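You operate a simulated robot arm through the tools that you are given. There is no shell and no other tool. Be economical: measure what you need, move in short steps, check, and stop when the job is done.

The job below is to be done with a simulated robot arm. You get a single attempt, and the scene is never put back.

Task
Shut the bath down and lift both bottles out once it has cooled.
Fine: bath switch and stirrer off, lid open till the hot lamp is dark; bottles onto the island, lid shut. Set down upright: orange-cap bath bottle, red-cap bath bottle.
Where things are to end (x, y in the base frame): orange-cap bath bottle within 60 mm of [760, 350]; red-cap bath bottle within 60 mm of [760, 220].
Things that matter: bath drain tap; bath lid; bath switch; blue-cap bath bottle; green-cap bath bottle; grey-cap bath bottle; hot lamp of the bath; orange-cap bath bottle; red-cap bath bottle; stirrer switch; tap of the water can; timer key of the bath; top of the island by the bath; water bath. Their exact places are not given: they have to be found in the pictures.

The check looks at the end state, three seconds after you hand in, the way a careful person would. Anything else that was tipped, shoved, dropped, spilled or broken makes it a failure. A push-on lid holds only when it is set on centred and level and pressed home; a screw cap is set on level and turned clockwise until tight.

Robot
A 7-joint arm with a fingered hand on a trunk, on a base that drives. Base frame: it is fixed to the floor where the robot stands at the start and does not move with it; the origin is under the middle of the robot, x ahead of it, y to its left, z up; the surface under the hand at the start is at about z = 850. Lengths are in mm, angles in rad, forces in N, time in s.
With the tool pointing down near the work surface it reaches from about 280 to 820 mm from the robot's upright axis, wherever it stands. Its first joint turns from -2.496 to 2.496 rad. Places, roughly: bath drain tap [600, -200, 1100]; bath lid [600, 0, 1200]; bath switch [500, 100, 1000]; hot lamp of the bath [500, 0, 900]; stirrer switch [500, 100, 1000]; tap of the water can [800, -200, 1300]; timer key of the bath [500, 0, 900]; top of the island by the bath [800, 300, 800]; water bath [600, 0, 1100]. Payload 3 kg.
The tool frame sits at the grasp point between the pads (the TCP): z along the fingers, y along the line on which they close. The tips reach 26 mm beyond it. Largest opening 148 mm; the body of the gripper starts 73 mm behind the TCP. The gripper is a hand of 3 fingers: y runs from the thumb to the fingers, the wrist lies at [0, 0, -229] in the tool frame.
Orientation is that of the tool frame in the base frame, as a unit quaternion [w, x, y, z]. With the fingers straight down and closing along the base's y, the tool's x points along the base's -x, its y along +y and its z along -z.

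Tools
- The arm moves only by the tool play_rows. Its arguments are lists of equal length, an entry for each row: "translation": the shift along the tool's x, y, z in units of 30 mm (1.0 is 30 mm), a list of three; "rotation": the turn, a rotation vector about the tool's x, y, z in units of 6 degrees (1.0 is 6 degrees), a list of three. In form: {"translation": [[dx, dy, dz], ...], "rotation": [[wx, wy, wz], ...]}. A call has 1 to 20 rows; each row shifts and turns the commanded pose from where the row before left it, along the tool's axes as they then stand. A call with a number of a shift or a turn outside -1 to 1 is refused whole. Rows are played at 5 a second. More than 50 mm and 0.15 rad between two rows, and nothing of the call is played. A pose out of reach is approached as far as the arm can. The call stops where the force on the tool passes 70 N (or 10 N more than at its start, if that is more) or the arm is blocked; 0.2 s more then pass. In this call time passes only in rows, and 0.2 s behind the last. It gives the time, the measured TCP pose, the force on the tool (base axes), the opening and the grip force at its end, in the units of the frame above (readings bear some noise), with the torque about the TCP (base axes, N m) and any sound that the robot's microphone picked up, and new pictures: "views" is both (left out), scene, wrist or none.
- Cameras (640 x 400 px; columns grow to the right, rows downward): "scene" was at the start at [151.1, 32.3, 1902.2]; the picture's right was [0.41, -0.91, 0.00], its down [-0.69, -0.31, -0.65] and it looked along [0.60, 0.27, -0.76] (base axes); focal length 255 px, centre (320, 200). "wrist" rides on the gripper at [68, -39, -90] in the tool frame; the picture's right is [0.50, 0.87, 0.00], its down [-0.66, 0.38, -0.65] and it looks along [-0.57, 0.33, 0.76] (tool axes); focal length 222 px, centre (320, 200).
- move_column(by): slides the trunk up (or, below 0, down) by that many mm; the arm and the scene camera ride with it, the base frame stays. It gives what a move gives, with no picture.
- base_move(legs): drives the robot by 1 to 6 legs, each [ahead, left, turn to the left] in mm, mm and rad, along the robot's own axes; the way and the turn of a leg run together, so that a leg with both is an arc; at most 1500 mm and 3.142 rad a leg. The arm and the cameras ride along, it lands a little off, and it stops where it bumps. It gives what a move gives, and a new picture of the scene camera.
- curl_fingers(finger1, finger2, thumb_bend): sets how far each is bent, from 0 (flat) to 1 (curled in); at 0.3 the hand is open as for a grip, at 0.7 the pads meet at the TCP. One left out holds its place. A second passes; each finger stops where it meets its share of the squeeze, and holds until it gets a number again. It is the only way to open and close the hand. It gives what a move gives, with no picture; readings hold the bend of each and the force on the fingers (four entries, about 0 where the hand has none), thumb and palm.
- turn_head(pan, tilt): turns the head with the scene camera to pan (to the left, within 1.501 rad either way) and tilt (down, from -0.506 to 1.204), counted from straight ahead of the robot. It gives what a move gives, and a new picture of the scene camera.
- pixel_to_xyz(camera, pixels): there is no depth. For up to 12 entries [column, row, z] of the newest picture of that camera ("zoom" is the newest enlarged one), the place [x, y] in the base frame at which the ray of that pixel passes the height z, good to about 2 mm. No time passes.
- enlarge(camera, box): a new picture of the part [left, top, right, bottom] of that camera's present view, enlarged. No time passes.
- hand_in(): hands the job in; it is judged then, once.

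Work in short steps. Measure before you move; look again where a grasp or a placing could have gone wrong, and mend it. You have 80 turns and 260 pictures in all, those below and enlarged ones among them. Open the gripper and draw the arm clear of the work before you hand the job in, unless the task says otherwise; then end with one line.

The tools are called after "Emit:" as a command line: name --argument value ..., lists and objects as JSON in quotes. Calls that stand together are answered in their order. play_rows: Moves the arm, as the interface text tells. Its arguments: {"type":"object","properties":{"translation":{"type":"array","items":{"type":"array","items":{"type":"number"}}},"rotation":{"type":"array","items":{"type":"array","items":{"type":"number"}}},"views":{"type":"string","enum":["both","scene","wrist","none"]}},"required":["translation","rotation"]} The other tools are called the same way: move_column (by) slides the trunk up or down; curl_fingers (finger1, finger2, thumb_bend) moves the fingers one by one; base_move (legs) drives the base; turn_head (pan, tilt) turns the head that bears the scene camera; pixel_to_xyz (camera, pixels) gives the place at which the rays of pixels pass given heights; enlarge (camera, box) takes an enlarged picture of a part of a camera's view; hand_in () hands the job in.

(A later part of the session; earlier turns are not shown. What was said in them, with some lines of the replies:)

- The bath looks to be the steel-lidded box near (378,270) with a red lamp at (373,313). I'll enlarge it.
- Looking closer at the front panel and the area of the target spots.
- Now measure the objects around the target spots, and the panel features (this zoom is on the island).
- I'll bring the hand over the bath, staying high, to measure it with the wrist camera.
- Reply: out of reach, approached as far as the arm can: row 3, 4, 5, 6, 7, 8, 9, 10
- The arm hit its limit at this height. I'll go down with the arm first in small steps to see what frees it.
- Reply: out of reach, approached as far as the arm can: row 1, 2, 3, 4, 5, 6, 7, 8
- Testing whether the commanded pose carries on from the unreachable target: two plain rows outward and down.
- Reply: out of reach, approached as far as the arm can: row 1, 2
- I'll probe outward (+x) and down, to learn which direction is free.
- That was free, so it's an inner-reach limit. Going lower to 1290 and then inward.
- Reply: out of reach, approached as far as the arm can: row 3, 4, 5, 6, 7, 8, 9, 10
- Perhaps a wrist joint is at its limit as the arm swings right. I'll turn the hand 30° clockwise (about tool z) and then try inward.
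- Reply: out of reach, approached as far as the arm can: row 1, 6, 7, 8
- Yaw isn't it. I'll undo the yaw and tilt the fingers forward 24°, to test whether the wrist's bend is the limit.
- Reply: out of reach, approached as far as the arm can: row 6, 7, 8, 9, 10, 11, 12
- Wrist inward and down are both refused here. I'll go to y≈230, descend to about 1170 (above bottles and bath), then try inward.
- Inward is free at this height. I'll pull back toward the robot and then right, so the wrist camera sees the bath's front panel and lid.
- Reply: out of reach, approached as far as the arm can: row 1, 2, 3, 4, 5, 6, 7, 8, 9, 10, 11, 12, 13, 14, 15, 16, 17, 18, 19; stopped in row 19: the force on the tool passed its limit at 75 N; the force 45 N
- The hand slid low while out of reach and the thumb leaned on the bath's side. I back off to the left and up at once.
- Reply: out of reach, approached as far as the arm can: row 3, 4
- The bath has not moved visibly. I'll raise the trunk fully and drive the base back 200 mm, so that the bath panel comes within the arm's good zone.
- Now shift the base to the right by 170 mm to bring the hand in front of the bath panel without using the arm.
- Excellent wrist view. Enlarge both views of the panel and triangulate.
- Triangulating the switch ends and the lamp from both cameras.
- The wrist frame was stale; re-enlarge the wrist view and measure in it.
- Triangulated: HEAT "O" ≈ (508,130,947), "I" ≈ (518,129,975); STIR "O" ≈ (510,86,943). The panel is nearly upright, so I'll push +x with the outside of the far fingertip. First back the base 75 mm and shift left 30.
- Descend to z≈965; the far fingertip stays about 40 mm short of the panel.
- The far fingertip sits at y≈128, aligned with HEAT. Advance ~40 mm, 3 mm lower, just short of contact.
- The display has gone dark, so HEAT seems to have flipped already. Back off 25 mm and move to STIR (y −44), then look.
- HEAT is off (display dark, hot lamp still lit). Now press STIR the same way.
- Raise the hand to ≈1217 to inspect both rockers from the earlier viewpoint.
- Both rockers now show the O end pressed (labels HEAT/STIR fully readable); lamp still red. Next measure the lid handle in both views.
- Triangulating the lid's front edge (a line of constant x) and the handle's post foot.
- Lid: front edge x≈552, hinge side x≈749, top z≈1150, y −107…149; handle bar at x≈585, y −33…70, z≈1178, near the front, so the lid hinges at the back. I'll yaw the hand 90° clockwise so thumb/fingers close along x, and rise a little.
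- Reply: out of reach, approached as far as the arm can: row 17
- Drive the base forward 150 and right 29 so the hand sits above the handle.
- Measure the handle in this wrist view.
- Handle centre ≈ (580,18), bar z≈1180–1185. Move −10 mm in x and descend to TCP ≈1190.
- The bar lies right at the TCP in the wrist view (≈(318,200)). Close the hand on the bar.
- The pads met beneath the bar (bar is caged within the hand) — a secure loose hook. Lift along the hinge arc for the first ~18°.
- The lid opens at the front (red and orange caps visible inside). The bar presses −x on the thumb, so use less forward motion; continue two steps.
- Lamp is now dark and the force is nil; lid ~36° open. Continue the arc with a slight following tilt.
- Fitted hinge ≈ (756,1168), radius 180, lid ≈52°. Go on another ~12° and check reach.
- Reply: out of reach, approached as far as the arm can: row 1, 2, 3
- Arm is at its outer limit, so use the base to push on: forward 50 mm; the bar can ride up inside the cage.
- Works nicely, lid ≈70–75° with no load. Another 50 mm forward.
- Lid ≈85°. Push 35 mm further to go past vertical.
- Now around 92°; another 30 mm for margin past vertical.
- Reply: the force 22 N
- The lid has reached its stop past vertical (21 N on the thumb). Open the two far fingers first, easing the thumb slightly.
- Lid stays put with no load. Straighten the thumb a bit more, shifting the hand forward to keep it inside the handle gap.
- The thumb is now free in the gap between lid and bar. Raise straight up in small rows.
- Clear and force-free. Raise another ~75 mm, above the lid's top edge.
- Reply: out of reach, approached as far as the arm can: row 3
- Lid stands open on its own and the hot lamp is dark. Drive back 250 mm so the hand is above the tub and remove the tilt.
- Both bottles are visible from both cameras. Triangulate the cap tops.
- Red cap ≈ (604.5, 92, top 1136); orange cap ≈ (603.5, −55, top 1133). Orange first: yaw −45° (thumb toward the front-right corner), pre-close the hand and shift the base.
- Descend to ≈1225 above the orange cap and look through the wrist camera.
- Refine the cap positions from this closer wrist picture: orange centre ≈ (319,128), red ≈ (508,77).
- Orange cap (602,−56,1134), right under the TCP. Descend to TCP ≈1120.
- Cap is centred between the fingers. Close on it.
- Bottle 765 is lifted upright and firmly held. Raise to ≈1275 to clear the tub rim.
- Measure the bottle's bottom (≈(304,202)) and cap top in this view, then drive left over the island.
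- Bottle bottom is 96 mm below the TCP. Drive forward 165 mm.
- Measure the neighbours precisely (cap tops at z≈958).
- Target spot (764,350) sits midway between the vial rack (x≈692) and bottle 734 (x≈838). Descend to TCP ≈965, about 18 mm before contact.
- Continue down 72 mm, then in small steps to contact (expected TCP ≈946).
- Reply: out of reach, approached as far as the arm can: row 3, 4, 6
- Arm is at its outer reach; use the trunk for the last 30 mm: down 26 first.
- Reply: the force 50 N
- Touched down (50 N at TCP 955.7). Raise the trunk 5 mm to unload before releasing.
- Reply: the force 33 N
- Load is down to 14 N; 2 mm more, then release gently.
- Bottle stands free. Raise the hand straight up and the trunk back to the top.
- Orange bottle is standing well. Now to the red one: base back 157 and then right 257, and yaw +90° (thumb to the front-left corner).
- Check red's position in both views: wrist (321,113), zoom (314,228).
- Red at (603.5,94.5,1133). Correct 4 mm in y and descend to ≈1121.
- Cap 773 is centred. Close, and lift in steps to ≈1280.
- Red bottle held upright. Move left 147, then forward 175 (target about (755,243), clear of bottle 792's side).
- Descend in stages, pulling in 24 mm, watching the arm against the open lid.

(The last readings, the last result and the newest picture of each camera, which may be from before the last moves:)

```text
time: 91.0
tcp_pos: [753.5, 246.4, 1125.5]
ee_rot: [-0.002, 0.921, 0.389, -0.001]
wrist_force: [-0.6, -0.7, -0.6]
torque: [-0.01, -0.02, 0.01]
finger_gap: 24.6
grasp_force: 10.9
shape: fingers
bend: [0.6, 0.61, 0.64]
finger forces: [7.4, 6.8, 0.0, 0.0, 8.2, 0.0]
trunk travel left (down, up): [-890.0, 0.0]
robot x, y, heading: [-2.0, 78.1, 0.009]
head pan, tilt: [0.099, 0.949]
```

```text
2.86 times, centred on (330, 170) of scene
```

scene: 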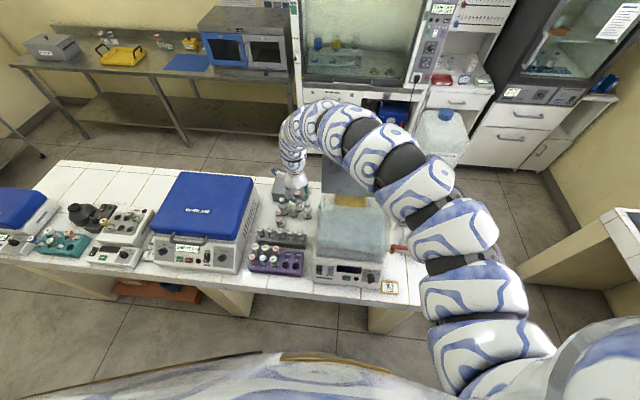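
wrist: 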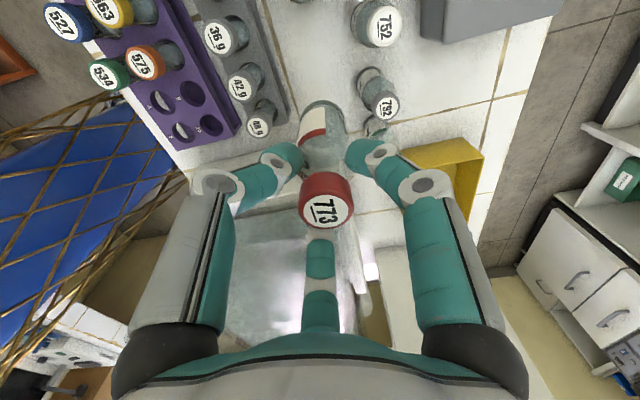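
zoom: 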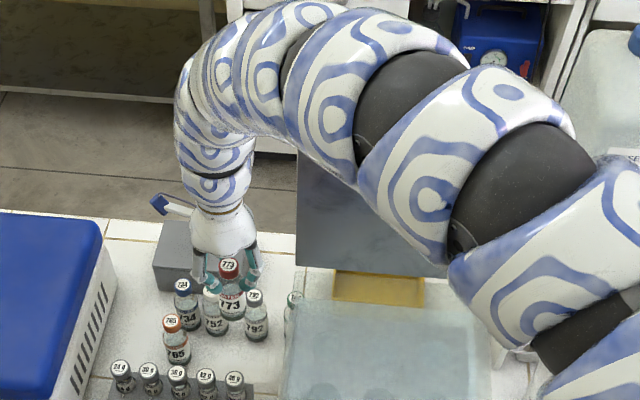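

The arm bows well above the lid. Continue down to ≈1000.

Emit:
play_rows --translation '[[0, 0, 1], [0, 0, 1], [0, 0, 1], [0, 0, 1], [0, 0, 0.2]]' --rotation '[[0, 0, 0], [0, 0, 0], [0, 0, 0], [0, 0, 0], [0, 0, 0]]'

Emit:
enlarge --camera "scene" --box '[250, 120, 410, 240]'

```text
time: 92.2
tcp_pos: [755.2, 245.5, 999.5]
ee_rot: [-0.002, 0.921, 0.39, 0.0]
wrist_force: [0.4, -0.3, -0.3]
torque: [0.03, 0.02, 0.01]
finger_gap: 24.7
grasp_force: 11.1
shape: fingers
bend: [0.6, 0.61, 0.64]
finger forces: [7.3, 6.7, 0.0, 0.0, 8.2, 0.0]
trunk travel left (down, up): [-890.0, 0.0]
robot x, y, heading: [-4.2, 77.7, 0.007]
head pan, tilt: [0.099, 0.949]
```

scene: 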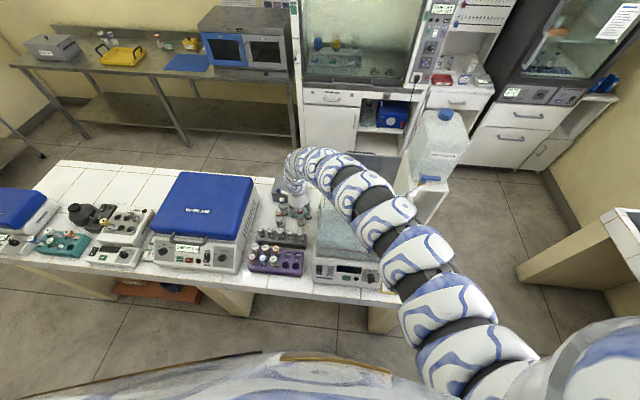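
wrist: 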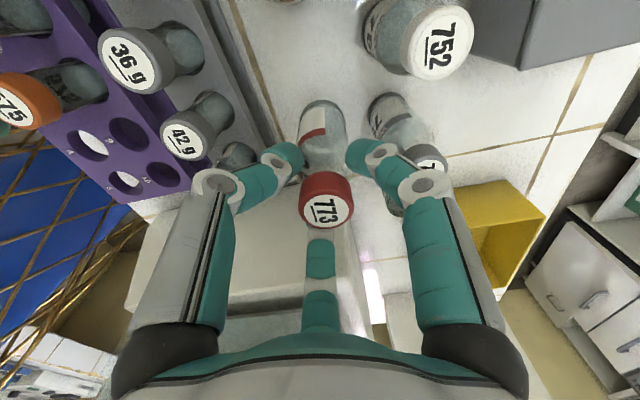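

```text
3.33 times, centred on (330, 180) of scene
```

zoom: 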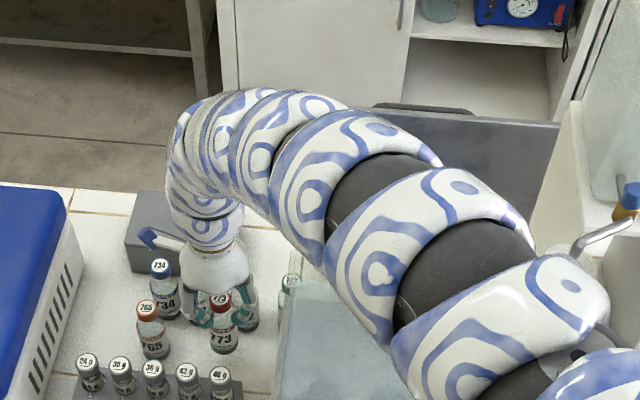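

Shift 7 mm in +y for more room beside 792, go to ≈966, and then creep.

Emit:
play_rows --translation '[[0.165, -0.165, 0.2], [0, 0, 0.6], [0, 0, 0.3], [0, 0, 0.08], [0, 0, 0.07]]' --rotation '[[0, 0, 0], [0, 0, 0], [0, 0, 0], [0, 0, 0], [0, 0, 0]]' --views "wrist"

Emit:
enlarge --camera "scene" --box '[260, 150, 360, 225]'

```text
time: 93.4
tcp_pos: [753.9, 251.9, 963.6]
ee_rot: [-0.001, 0.921, 0.389, -0.001]
wrist_force: [-0.4, 0.4, -1.2]
torque: [0.0, 0.01, -0.03]
finger_gap: 24.8
grasp_force: 11.0
shape: fingers
bend: [0.61, 0.61, 0.64]
finger forces: [7.2, 6.6, 0.0, 0.1, 8.0, 0.0]
trunk travel left (down, up): [-890.0, 0.0]
robot x, y, heading: [-0.0, 80.3, 0.012]
head pan, tilt: [0.099, 0.949]
```

wrist: 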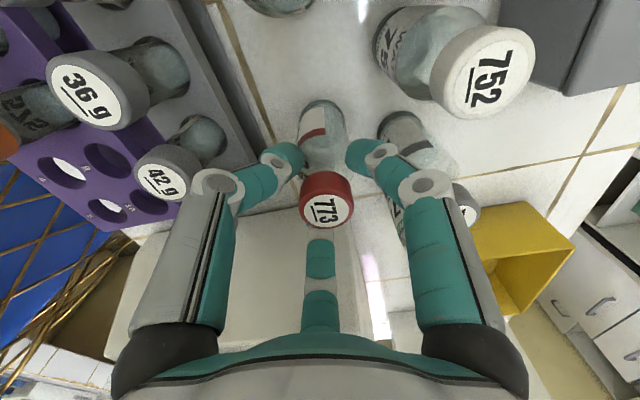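

```text
5.33 times, centred on (310, 188) of scene
```

zoom: 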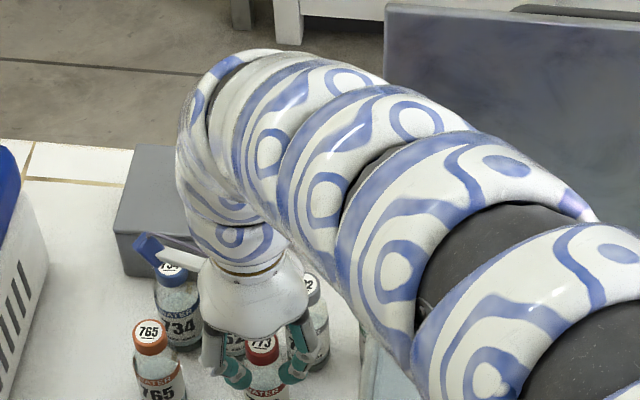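

Still free; creep 2 mm at a time.

Emit:
play_rows --translation '[[0, 0, 0.06], [0, 0, 0.05]]' --rotation '[[0, 0, 0], [0, 0, 0]]' --views "none"

Emit:
play_rows --translation '[[0, 0, 0.06]]' --rotation '[[0, 0, 0]]' --views "none"

```text
time: 94.0
tcp_pos: [753.2, 251.3, 959.9]
ee_rot: [-0.002, 0.921, 0.39, 0.0]
wrist_force: [-0.4, 0.2, 1.7]
torque: [-0.01, 0.0, 0.0]
finger_gap: 24.8
grasp_force: 11.7
shape: fingers
bend: [0.61, 0.61, 0.64]
finger forces: [7.9, 6.9, 0.0, 0.0, 8.7, 0.1]
trunk travel left (down, up): [-890.0, 0.0]
robot x, y, heading: [-2.3, 76.9, 0.013]
head pan, tilt: [0.099, 0.949]
```

```text
time: 94.4
tcp_pos: [753.8, 252.7, 959.4]
ee_rot: [-0.001, 0.921, 0.39, 0.001]
wrist_force: [-0.6, 1.4, 12.3]
torque: [0.01, -0.04, 0.01]
finger_gap: 24.6
grasp_force: 15.6
shape: fingers
bend: [0.6, 0.61, 0.64]
finger forces: [10.6, 9.2, 0.0, 0.0, 11.4, 0.1]
trunk travel left (down, up): [-890.0, 0.0]
robot x, y, heading: [-4.0, 78.8, 0.016]
head pan, tilt: [0.099, 0.949]
```

Contact (12 N). Relieve 1.5 mm and release to bend 0.54.

Emit:
play_rows --translation '[[0, 0, -0.05]]' --rotation '[[0, 0, 0]]' --views "none"

Emit:
curl_fingers --finger1 0.54 --finger2 0.54 --thumb_bend 0.54

Emit:
play_rows --translation '[[0, 0, -0.5], [0, 0, -1], [0, 0, -1], [0, 0, -1], [0, 0, -1], [0, 0, -1], [0, 0, -1], [0, 0, -1], [0, 0, -1], [0, 0, -1], [0, 0, -1]]' --rotation '[[0, 0, 0], [0, 0, 0], [0, 0, 0], [0, 0, 0], [0, 0, 0], [0, 0, 0], [0, 0, 0], [0, 0, 0], [0, 0, 0], [0, 0, 0], [0, 0, 0]]'

Emit:
enlarge --camera "scene" --box '[230, 110, 410, 250]'

```text
time: 94.8
tcp_pos: [753.1, 253.2, 958.8]
ee_rot: [-0.002, 0.921, 0.39, 0.0]
wrist_force: [0.0, 0.7, 6.3]
torque: [0.05, -0.02, 0.05]
finger_gap: 24.9
grasp_force: 13.3
shape: fingers
bend: [0.61, 0.61, 0.64]
finger forces: [9.2, 7.8, 0.0, 0.0, 10.2, 0.0]
trunk travel left (down, up): [-890.0, 0.0]
robot x, y, heading: [-2.7, 76.8, 0.008]
head pan, tilt: [0.099, 0.949]
```

```text
time: 95.8
tcp_pos: [754.1, 253.5, 958.3]
ee_rot: [-0.002, 0.921, 0.389, -0.001]
wrist_force: [-0.2, 0.4, 0.7]
torque: [0.0, 0.01, 0.03]
finger_gap: 48.5
grasp_force: 0.0
shape: fingers
bend: [0.54, 0.54, 0.54]
finger forces: [0.0, 0.0, 0.0, 0.1, 0.1, 0.1]
trunk travel left (down, up): [-890.0, 0.0]
robot x, y, heading: [-0.6, 78.2, 0.015]
head pan, tilt: [0.099, 0.949]
```

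```text
time: 98.2
tcp_pos: [752.0, 251.2, 1274.9]
ee_rot: [-0.003, 0.921, 0.391, -0.001]
wrist_force: [-0.2, 0.0, 0.0]
torque: [0.03, 0.01, 0.01]
finger_gap: 48.6
grasp_force: 0.3
shape: fingers
bend: [0.54, 0.54, 0.54]
finger forces: [0.1, 0.1, 0.1, 0.1, 0.0, 0.0]
trunk travel left (down, up): [-890.0, 0.0]
robot x, y, heading: [-3.4, 80.0, 0.012]
head pan, tilt: [0.099, 0.949]
```

scene: 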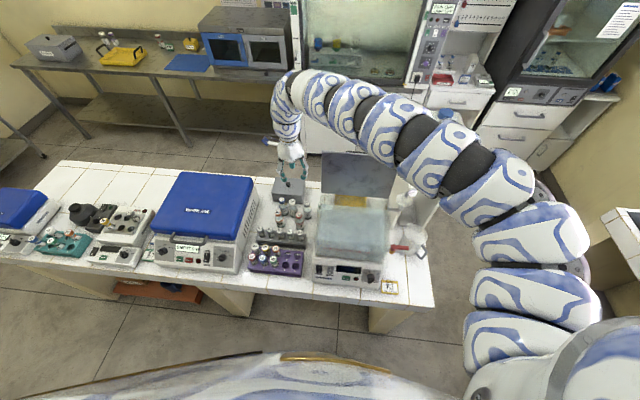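
wrist: 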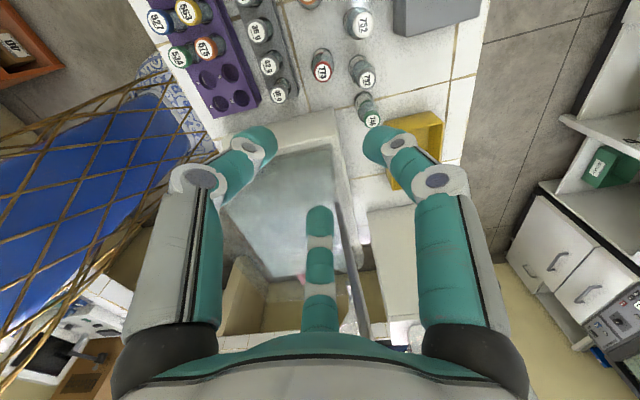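

```text
2.86 times, centred on (320, 180) of scene
```

zoom: 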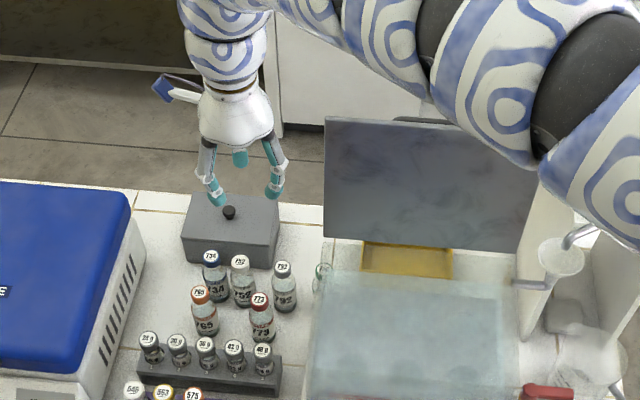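

Both bottles stand. Verify positions of them and neighbours.

Emit:
pixel_to_xyz --camera "zoom" --pixels '[[201, 293, 958], [261, 299, 958], [211, 255, 958], [240, 260, 958], [283, 267, 958], [320, 269, 958]]'

Emit:
base_move --legs '[[-30, 0, -0.012]]'

```text
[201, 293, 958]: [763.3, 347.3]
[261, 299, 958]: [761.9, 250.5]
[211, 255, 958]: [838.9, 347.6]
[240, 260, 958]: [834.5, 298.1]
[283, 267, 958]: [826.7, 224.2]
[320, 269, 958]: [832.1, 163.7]
```

```text
time: 99.0
tcp_pos: [723.2, 243.5, 1276.3]
ee_rot: [-0.001, 0.923, 0.384, 0.0]
wrist_force: [-0.4, -0.5, 0.5]
torque: [0.01, -0.05, -0.01]
finger_gap: 48.9
grasp_force: 0.0
shape: fingers
bend: [0.54, 0.54, 0.54]
finger forces: [0.0, 0.0, 0.0, 0.1, 0.0, 0.1]
trunk travel left (down, up): [-890.0, 0.0]
robot x, y, heading: [-32.2, 78.3, -0.004]
head pan, tilt: [0.099, 0.949]
```

scene: 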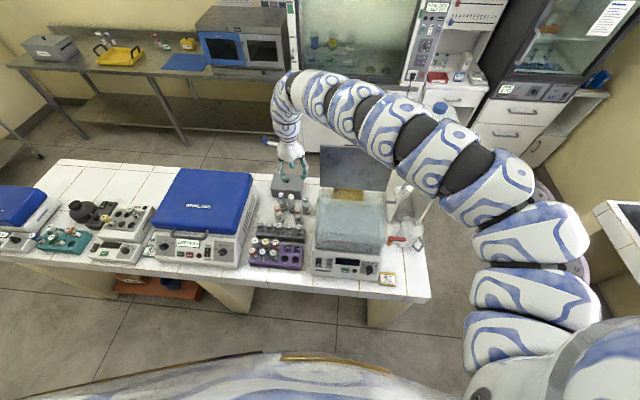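

Positions are good (orange (763,347), red (762,250), neighbours unmoved). Now shut the lid: close the hand, extend and rise to z≈1352, and go forward on the left side so as to come behind the handle.

Emit:
curl_fingers --finger1 0.7 --finger2 0.7 --thumb_bend 0.7

Emit:
play_rows --translation '[[0.75, 0.75, -0.85], [0.75, 0.75, -0.85], [0.75, 0.75, -0.85]]' --rotation '[[0, 0, 0], [0, 0, 0], [0, 0, 0]]' --views "none"

Emit:
base_move --legs '[[47, 0, 0]]'

Emit:
enlarge --camera "wrist" --box '[0, 0, 640, 400]'

```text
time: 100.0
tcp_pos: [724.3, 242.3, 1273.1]
ee_rot: [-0.001, 0.924, 0.383, -0.001]
wrist_force: [-0.5, -0.2, 1.2]
torque: [0.0, -0.02, 0.02]
finger_gap: 0.1
grasp_force: 0.1
shape: fingers
bend: [0.69, 0.69, 0.7]
finger forces: [0.1, 0.0, 0.0, 0.0, 0.0, 0.0]
trunk travel left (down, up): [-890.0, 0.0]
robot x, y, heading: [-31.9, 82.2, 0.007]
head pan, tilt: [0.099, 0.949]
```

```text
time: 100.8
tcp_pos: [823.8, 242.1, 1348.9]
ee_rot: [-0.002, 0.924, 0.382, -0.002]
wrist_force: [0.5, 0.9, 0.8]
torque: [-0.01, 0.0, -0.01]
finger_gap: 0.2
grasp_force: 0.1
shape: fingers
bend: [0.69, 0.69, 0.7]
finger forces: [0.1, 0.1, 0.0, 0.0, 0.0, 0.0]
trunk travel left (down, up): [-890.0, 0.0]
robot x, y, heading: [-30.2, 78.9, -0.001]
head pan, tilt: [0.099, 0.949]
```

```text
time: 101.8
tcp_pos: [872.1, 243.5, 1348.6]
ee_rot: [-0.003, 0.923, 0.384, -0.002]
wrist_force: [0.7, -1.0, -0.1]
torque: [0.0, 0.05, -0.02]
finger_gap: 0.1
grasp_force: 0.0
shape: fingers
bend: [0.69, 0.69, 0.7]
finger forces: [0.1, 0.0, 0.1, 0.0, 0.0, 0.0]
trunk travel left (down, up): [-890.0, 0.0]
robot x, y, heading: [16.4, 78.7, 0.001]
head pan, tilt: [0.099, 0.949]
```

scene: 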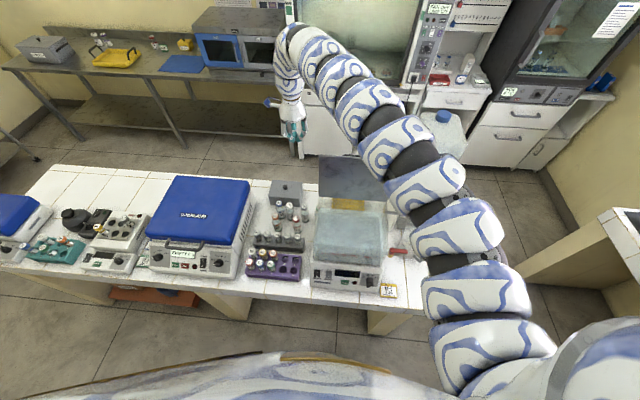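

```text
1.00 times, centred on (320, 200) of wrist (not enlarged: the box is as wide or as high as the picture)
5 turns are left
```

zoom: 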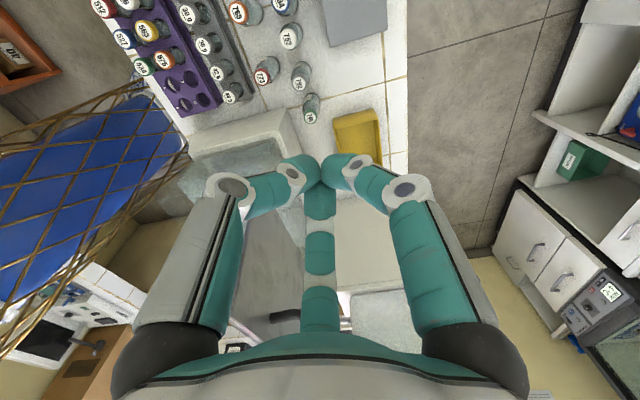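

Everything clear. Move right 225 mm behind the handle, then back 175 mm, pushing the bar toward closing.

Emit:
base_move --legs '[[0, -225, 0]]'

Emit:
base_move --legs '[[-90, 0, 0]]'

Emit:
base_move --legs '[[-90, 0, 0]]'

Emit:
enlarge --camera "scene" --box '[220, 80, 380, 250]'

Emit:
enlarge --camera "wrist" --box '[0, 0, 640, 400]'

```text
time: 103.4
tcp_pos: [869.6, 16.0, 1349.7]
ee_rot: [-0.003, 0.924, 0.381, -0.001]
wrist_force: [0.2, -0.2, 0.6]
torque: [0.05, 0.01, 0.01]
finger_gap: 0.3
grasp_force: 0.1
shape: fingers
bend: [0.69, 0.69, 0.7]
finger forces: [0.0, 0.0, 0.1, 0.1, 0.0, 0.0]
trunk travel left (down, up): [-890.0, 0.0]
robot x, y, heading: [8.5, -144.6, -0.001]
head pan, tilt: [0.099, 0.949]
```

scene: 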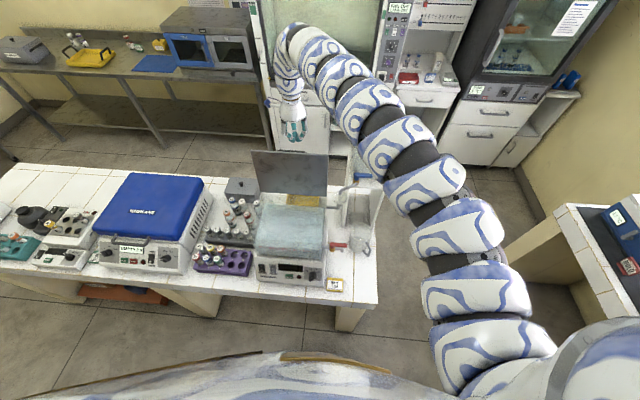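

```text
time: 104.5
tcp_pos: [777.6, 17.5, 1350.2]
ee_rot: [-0.001, 0.924, 0.381, 0.0]
wrist_force: [-0.2, -0.1, 0.1]
torque: [0.0, 0.0, 0.02]
finger_gap: 0.0
grasp_force: 0.0
shape: fingers
bend: [0.69, 0.69, 0.7]
finger forces: [0.0, 0.0, 0.1, 0.1, 0.0, 0.1]
trunk travel left (down, up): [-890.0, 0.0]
robot x, y, heading: [-79.7, -143.3, -0.006]
head pan, tilt: [0.099, 0.949]
```

scene: 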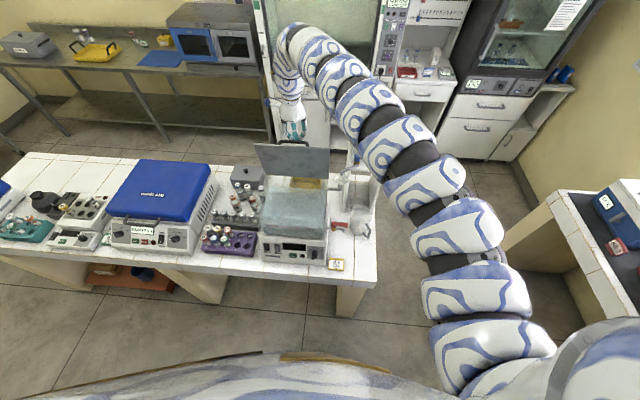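

```text
time: 105.7
tcp_pos: [687.6, 18.9, 1350.9]
ee_rot: [-0.002, 0.925, 0.38, 0.0]
wrist_force: [0.2, -0.2, -0.4]
torque: [-0.02, -0.03, -0.01]
finger_gap: 0.2
grasp_force: 0.1
shape: fingers
bend: [0.69, 0.69, 0.7]
finger forces: [0.0, 0.0, 0.0, 0.0, 0.1, 0.0]
trunk travel left (down, up): [-890.0, 0.0]
robot x, y, heading: [-165.2, -144.4, -0.007]
head pan, tilt: [0.099, 0.949]
```

scene: 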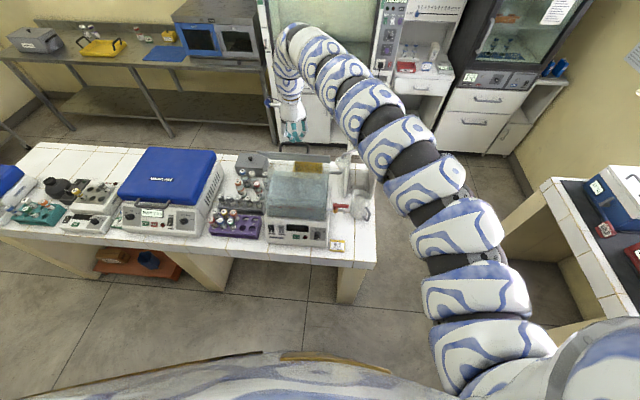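

```text
2.35 times, centred on (300, 165) of scene
```

zoom: 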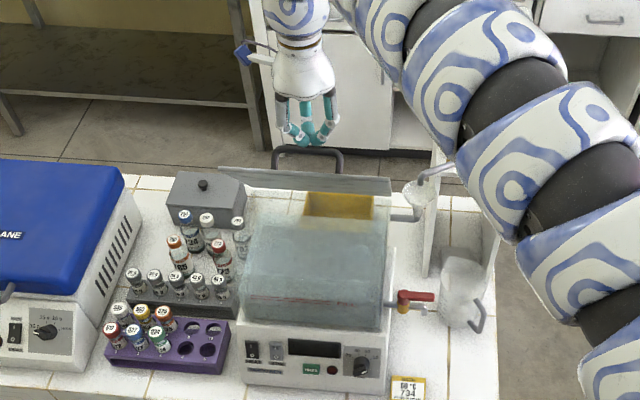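

```text
1.00 times, centred on (320, 200) of wrist (not enlarged: the box is as wide or as high as the picture)
4 turns are left
```

zoom: 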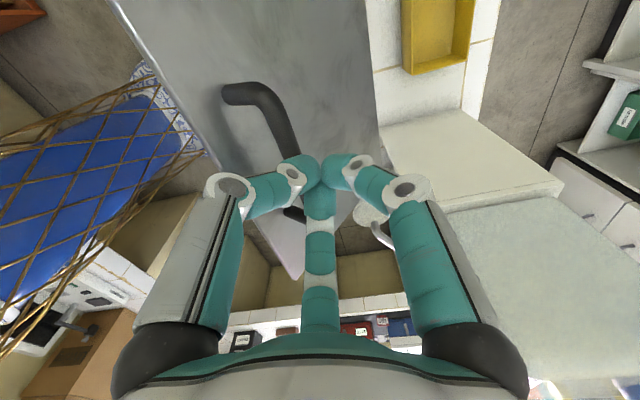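

The lid holds at ≈50° and the fingers are just over the bar. Back 48 mm more, then press along the arc down onto the bar to shut.

Emit:
base_move --legs '[[-46, 0, 0]]'

Emit:
play_rows --translation '[[-0.28, -0.28, 0.8], [-0.28, -0.28, 0.8], [-0.28, -0.28, 0.8], [-0.28, -0.28, 0.8], [-0.28, -0.28, 0.7], [0, 0, 0.2], [0, 0, 0.1]]' --rotation '[[0, 0, 0], [0, 0, 0], [0, 0, 0], [0, 0, 0], [0, 0, 0], [0, 0, 0], [0, 0, 0]]'

Emit:
enlarge --camera "scene" --box '[220, 100, 380, 250]'

```text
time: 106.6
tcp_pos: [639.2, 18.1, 1352.9]
ee_rot: [-0.001, 0.924, 0.381, 0.0]
wrist_force: [-0.3, 0.6, -0.6]
torque: [-0.02, -0.03, -0.04]
finger_gap: 0.0
grasp_force: 0.1
shape: fingers
bend: [0.69, 0.69, 0.7]
finger forces: [0.1, 0.1, 0.1, 0.2, 0.1, 0.0]
trunk travel left (down, up): [-890.0, 0.0]
robot x, y, heading: [-210.0, -143.2, 0.001]
head pan, tilt: [0.099, 0.949]
```

scene: 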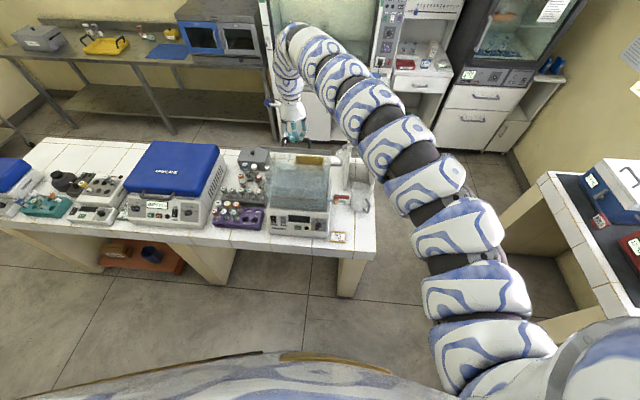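

```text
time: 108.2
tcp_pos: [578.9, 19.1, 1223.9]
ee_rot: [0.0, 0.925, 0.381, -0.001]
wrist_force: [-16.4, 1.8, 1.8]
torque: [0.07, 0.24, -0.06]
finger_gap: 3.3
grasp_force: 13.1
shape: fingers
bend: [0.75, 0.68, 0.68]
finger forces: [13.0, 7.7, 0.0, 0.0, 6.2, 0.0]
trunk travel left (down, up): [-890.0, 0.0]
robot x, y, heading: [-213.2, -144.4, -0.01]
head pan, tilt: [0.099, 0.949]
```

scene: 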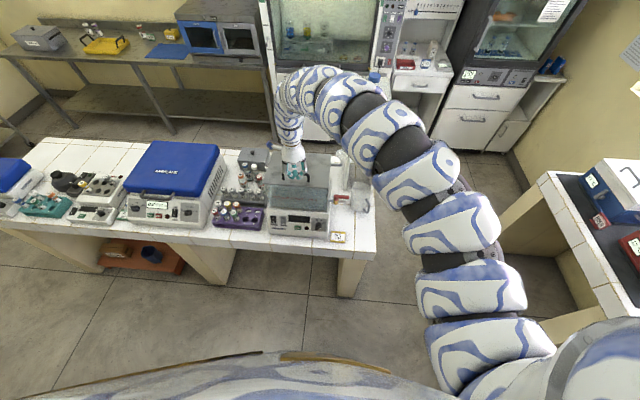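
wrist: 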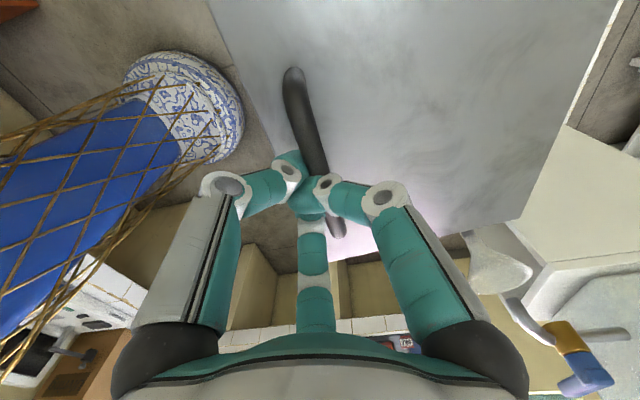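

```text
2.67 times, centred on (300, 175) of scene
3 turns are left
```

zoom: 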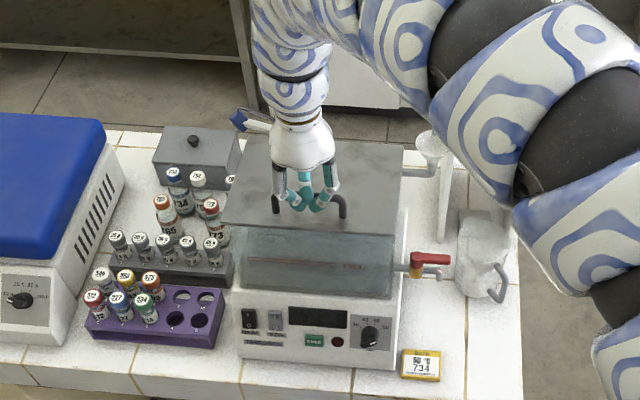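

The fingers slipped just in front of the bar with the lid a little open. Rise, move 70 mm back over the lid plate, press it down to ≈1172, then rise and look.

Emit:
play_rows --translation '[[0, 0, -1], [0, 0, -1], [0.84, 0.84, 0], [0.84, 0.84, 0]]' --rotation '[[0, 0, 0], [0, 0, 0], [0, 0, 0], [0, 0, 0]]' --views "none"

Emit:
play_rows --translation '[[0, 0, 1], [0, 0, 1], [0, 0, 0.9], [0, 0, 0.3], [0, 0, 0.2], [0, 0, 0.15], [0, 0, 0.1]]' --rotation '[[0, 0, 0], [0, 0, 0], [0, 0, 0], [0, 0, 0], [0, 0, 0], [0, 0, 0], [0, 0, 0]]' --views "scene"

Emit:
enlarge --camera "scene" --box '[240, 130, 350, 240]'

Emit:
play_rows --translation '[[0, 0, -1], [0, 0, -1], [0, 0, -1], [0, 0, -1]]' --rotation '[[0, 0, 0], [0, 0, 0], [0, 0, 0], [0, 0, 0]]'

Emit:
enlarge --camera "scene" --box '[240, 130, 350, 240]'

Emit:
pixel_to_xyz --camera "zoom" --pixels '[[320, 200, 1150]]'

```text
time: 109.2
tcp_pos: [653.6, 14.8, 1284.8]
ee_rot: [-0.001, 0.925, 0.379, -0.002]
wrist_force: [-0.4, -0.2, -0.1]
torque: [0.0, 0.01, 0.01]
finger_gap: 0.0
grasp_force: 0.1
shape: fingers
bend: [0.7, 0.69, 0.7]
finger forces: [0.0, 0.0, 0.0, 0.0, 0.0, 0.0]
trunk travel left (down, up): [-890.0, 0.0]
robot x, y, heading: [-212.0, -145.4, -0.014]
head pan, tilt: [0.099, 0.949]
```

```text
time: 110.8
tcp_pos: [645.1, 16.3, 1184.3]
ee_rot: [-0.002, 0.925, 0.381, 0.006]
wrist_force: [1.1, -1.7, 59.5]
torque: [-0.01, 0.06, -0.05]
finger_gap: 0.1
grasp_force: 36.8
shape: fingers
bend: [0.72, 0.72, 0.71]
finger forces: [22.7, 23.1, 0.0, 0.0, 28.2, 0.0]
out of reach, approached as far as the arm can: row 4
trunk travel left (down, up): [-890.0, 0.0]
robot x, y, heading: [-211.6, -142.3, -0.011]
head pan, tilt: [0.099, 0.949]
```

scene: 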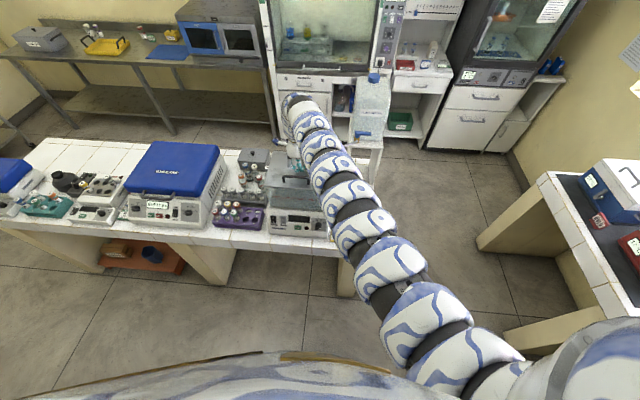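

```text
3.64 times, centred on (295, 185) of scene
```

zoom: 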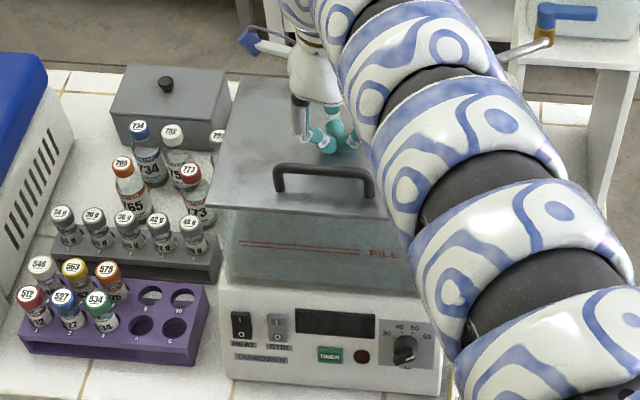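

```text
time: 111.8
tcp_pos: [648.0, 17.3, 1299.0]
ee_rot: [-0.001, 0.925, 0.38, -0.002]
wrist_force: [-0.2, -0.2, -0.3]
torque: [0.0, -0.01, -0.02]
finger_gap: 0.0
grasp_force: 0.0
shape: fingers
bend: [0.7, 0.7, 0.7]
finger forces: [0.0, 0.1, 0.0, 0.0, 0.0, 0.0]
trunk travel left (down, up): [-890.0, 0.0]
robot x, y, heading: [-213.9, -138.9, -0.006]
head pan, tilt: [0.099, 0.949]
```

scene: 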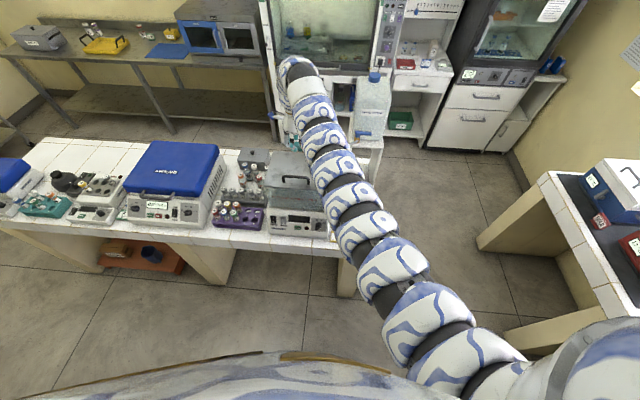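
wrist: 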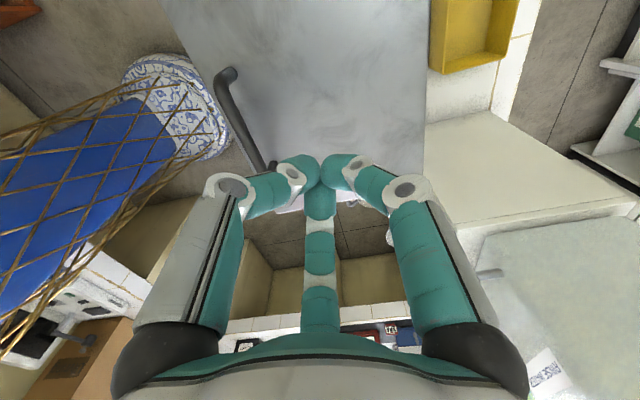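

```text
3.64 times, centred on (295, 185) of scene
```

zoom: 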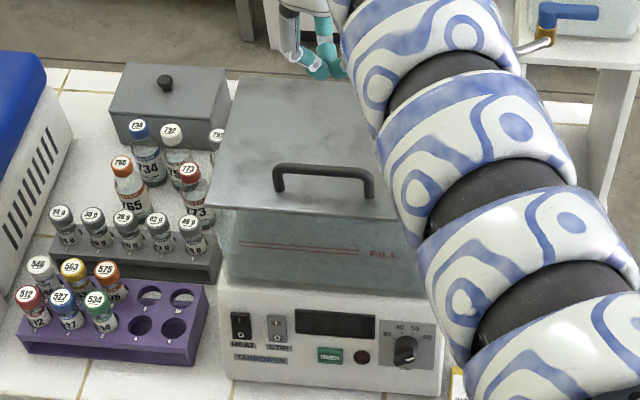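

```text
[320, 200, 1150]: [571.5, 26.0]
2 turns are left
```

The lid resisted firmly at 60 N (plate ≈1158) and stayed flat after release, so it is shut; lamp and display are dark. Open the hand and drive the arm clear.

Emit:
curl_fingers --finger1 0.3 --finger2 0.3 --thumb_bend 0.3

Emit:
base_move --legs '[[-350, 0, 0]]'

Emit:
enlarge --camera "scene" --box '[220, 100, 400, 240]'

```text
time: 112.8
tcp_pos: [648.1, 16.0, 1295.9]
ee_rot: [-0.002, 0.924, 0.381, -0.002]
wrist_force: [0.1, 1.3, 1.2]
torque: [0.02, 0.0, -0.01]
finger_gap: 126.6
grasp_force: 0.0
shape: fingers
bend: [0.3, 0.3, 0.3]
finger forces: [0.1, 0.0, 0.0, 0.1, 0.0, 0.0]
trunk travel left (down, up): [-890.0, 0.0]
robot x, y, heading: [-214.1, -142.7, -0.01]
head pan, tilt: [0.099, 0.949]
```

```text
time: 114.6
tcp_pos: [288.3, 30.2, 1181.2]
ee_rot: [-0.027, 0.902, 0.354, 0.245]
wrist_force: [0.2, -0.2, 0.4]
torque: [0.03, -0.02, 0.01]
finger_gap: 127.5
grasp_force: 0.0
shape: fingers
bend: [0.3, 0.3, 0.3]
finger forces: [0.0, 0.0, 0.0, 0.1, 0.0, 0.0]
trunk travel left (down, up): [-890.0, 0.0]
robot x, y, heading: [-443.4, -145.1, -0.001]
head pan, tilt: [0.099, 0.949]
stopped in leg 1: the force on the tool passed its limit at 454 N (the readings are from after the stop); the commanded pose is now the measured one
```

scene: 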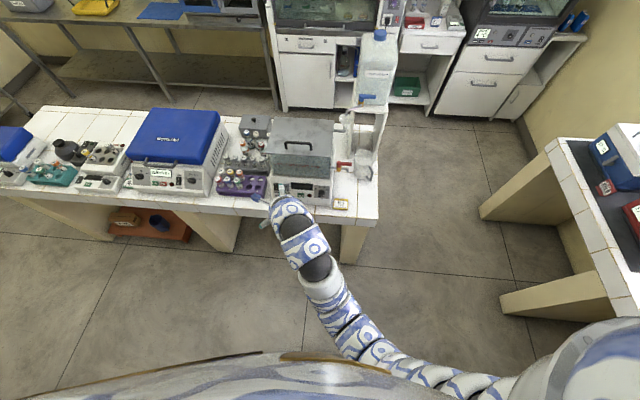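

```text
2.86 times, centred on (310, 170) of scene
1 turns are left
```

zoom: 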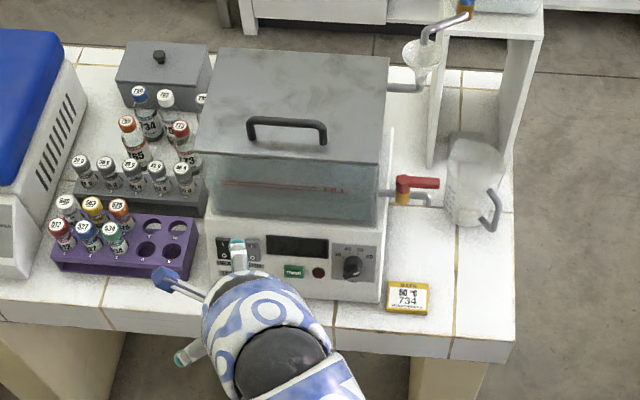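

The final view shows the lid shut, both bottles and their neighbours upright, and the lamp dark. The hand is open and about 200 mm clear of the bath. The last base move was stopped by a 454 N force peak on the tool, but nothing in the picture looks displaced. This is my last turn, so I hand in.

Emit:
hand_in

```text
The job is handed in.
```

The job is handed in: the bath and stirrer are off, the lamp went dark with the lid open, and the lid is now shut. Orange stands near (763, 347) and red near (762, 250). As I backed away at the end, the arm hit something hard (454 N); I saw no damage in the last picture but had no turns left to check.
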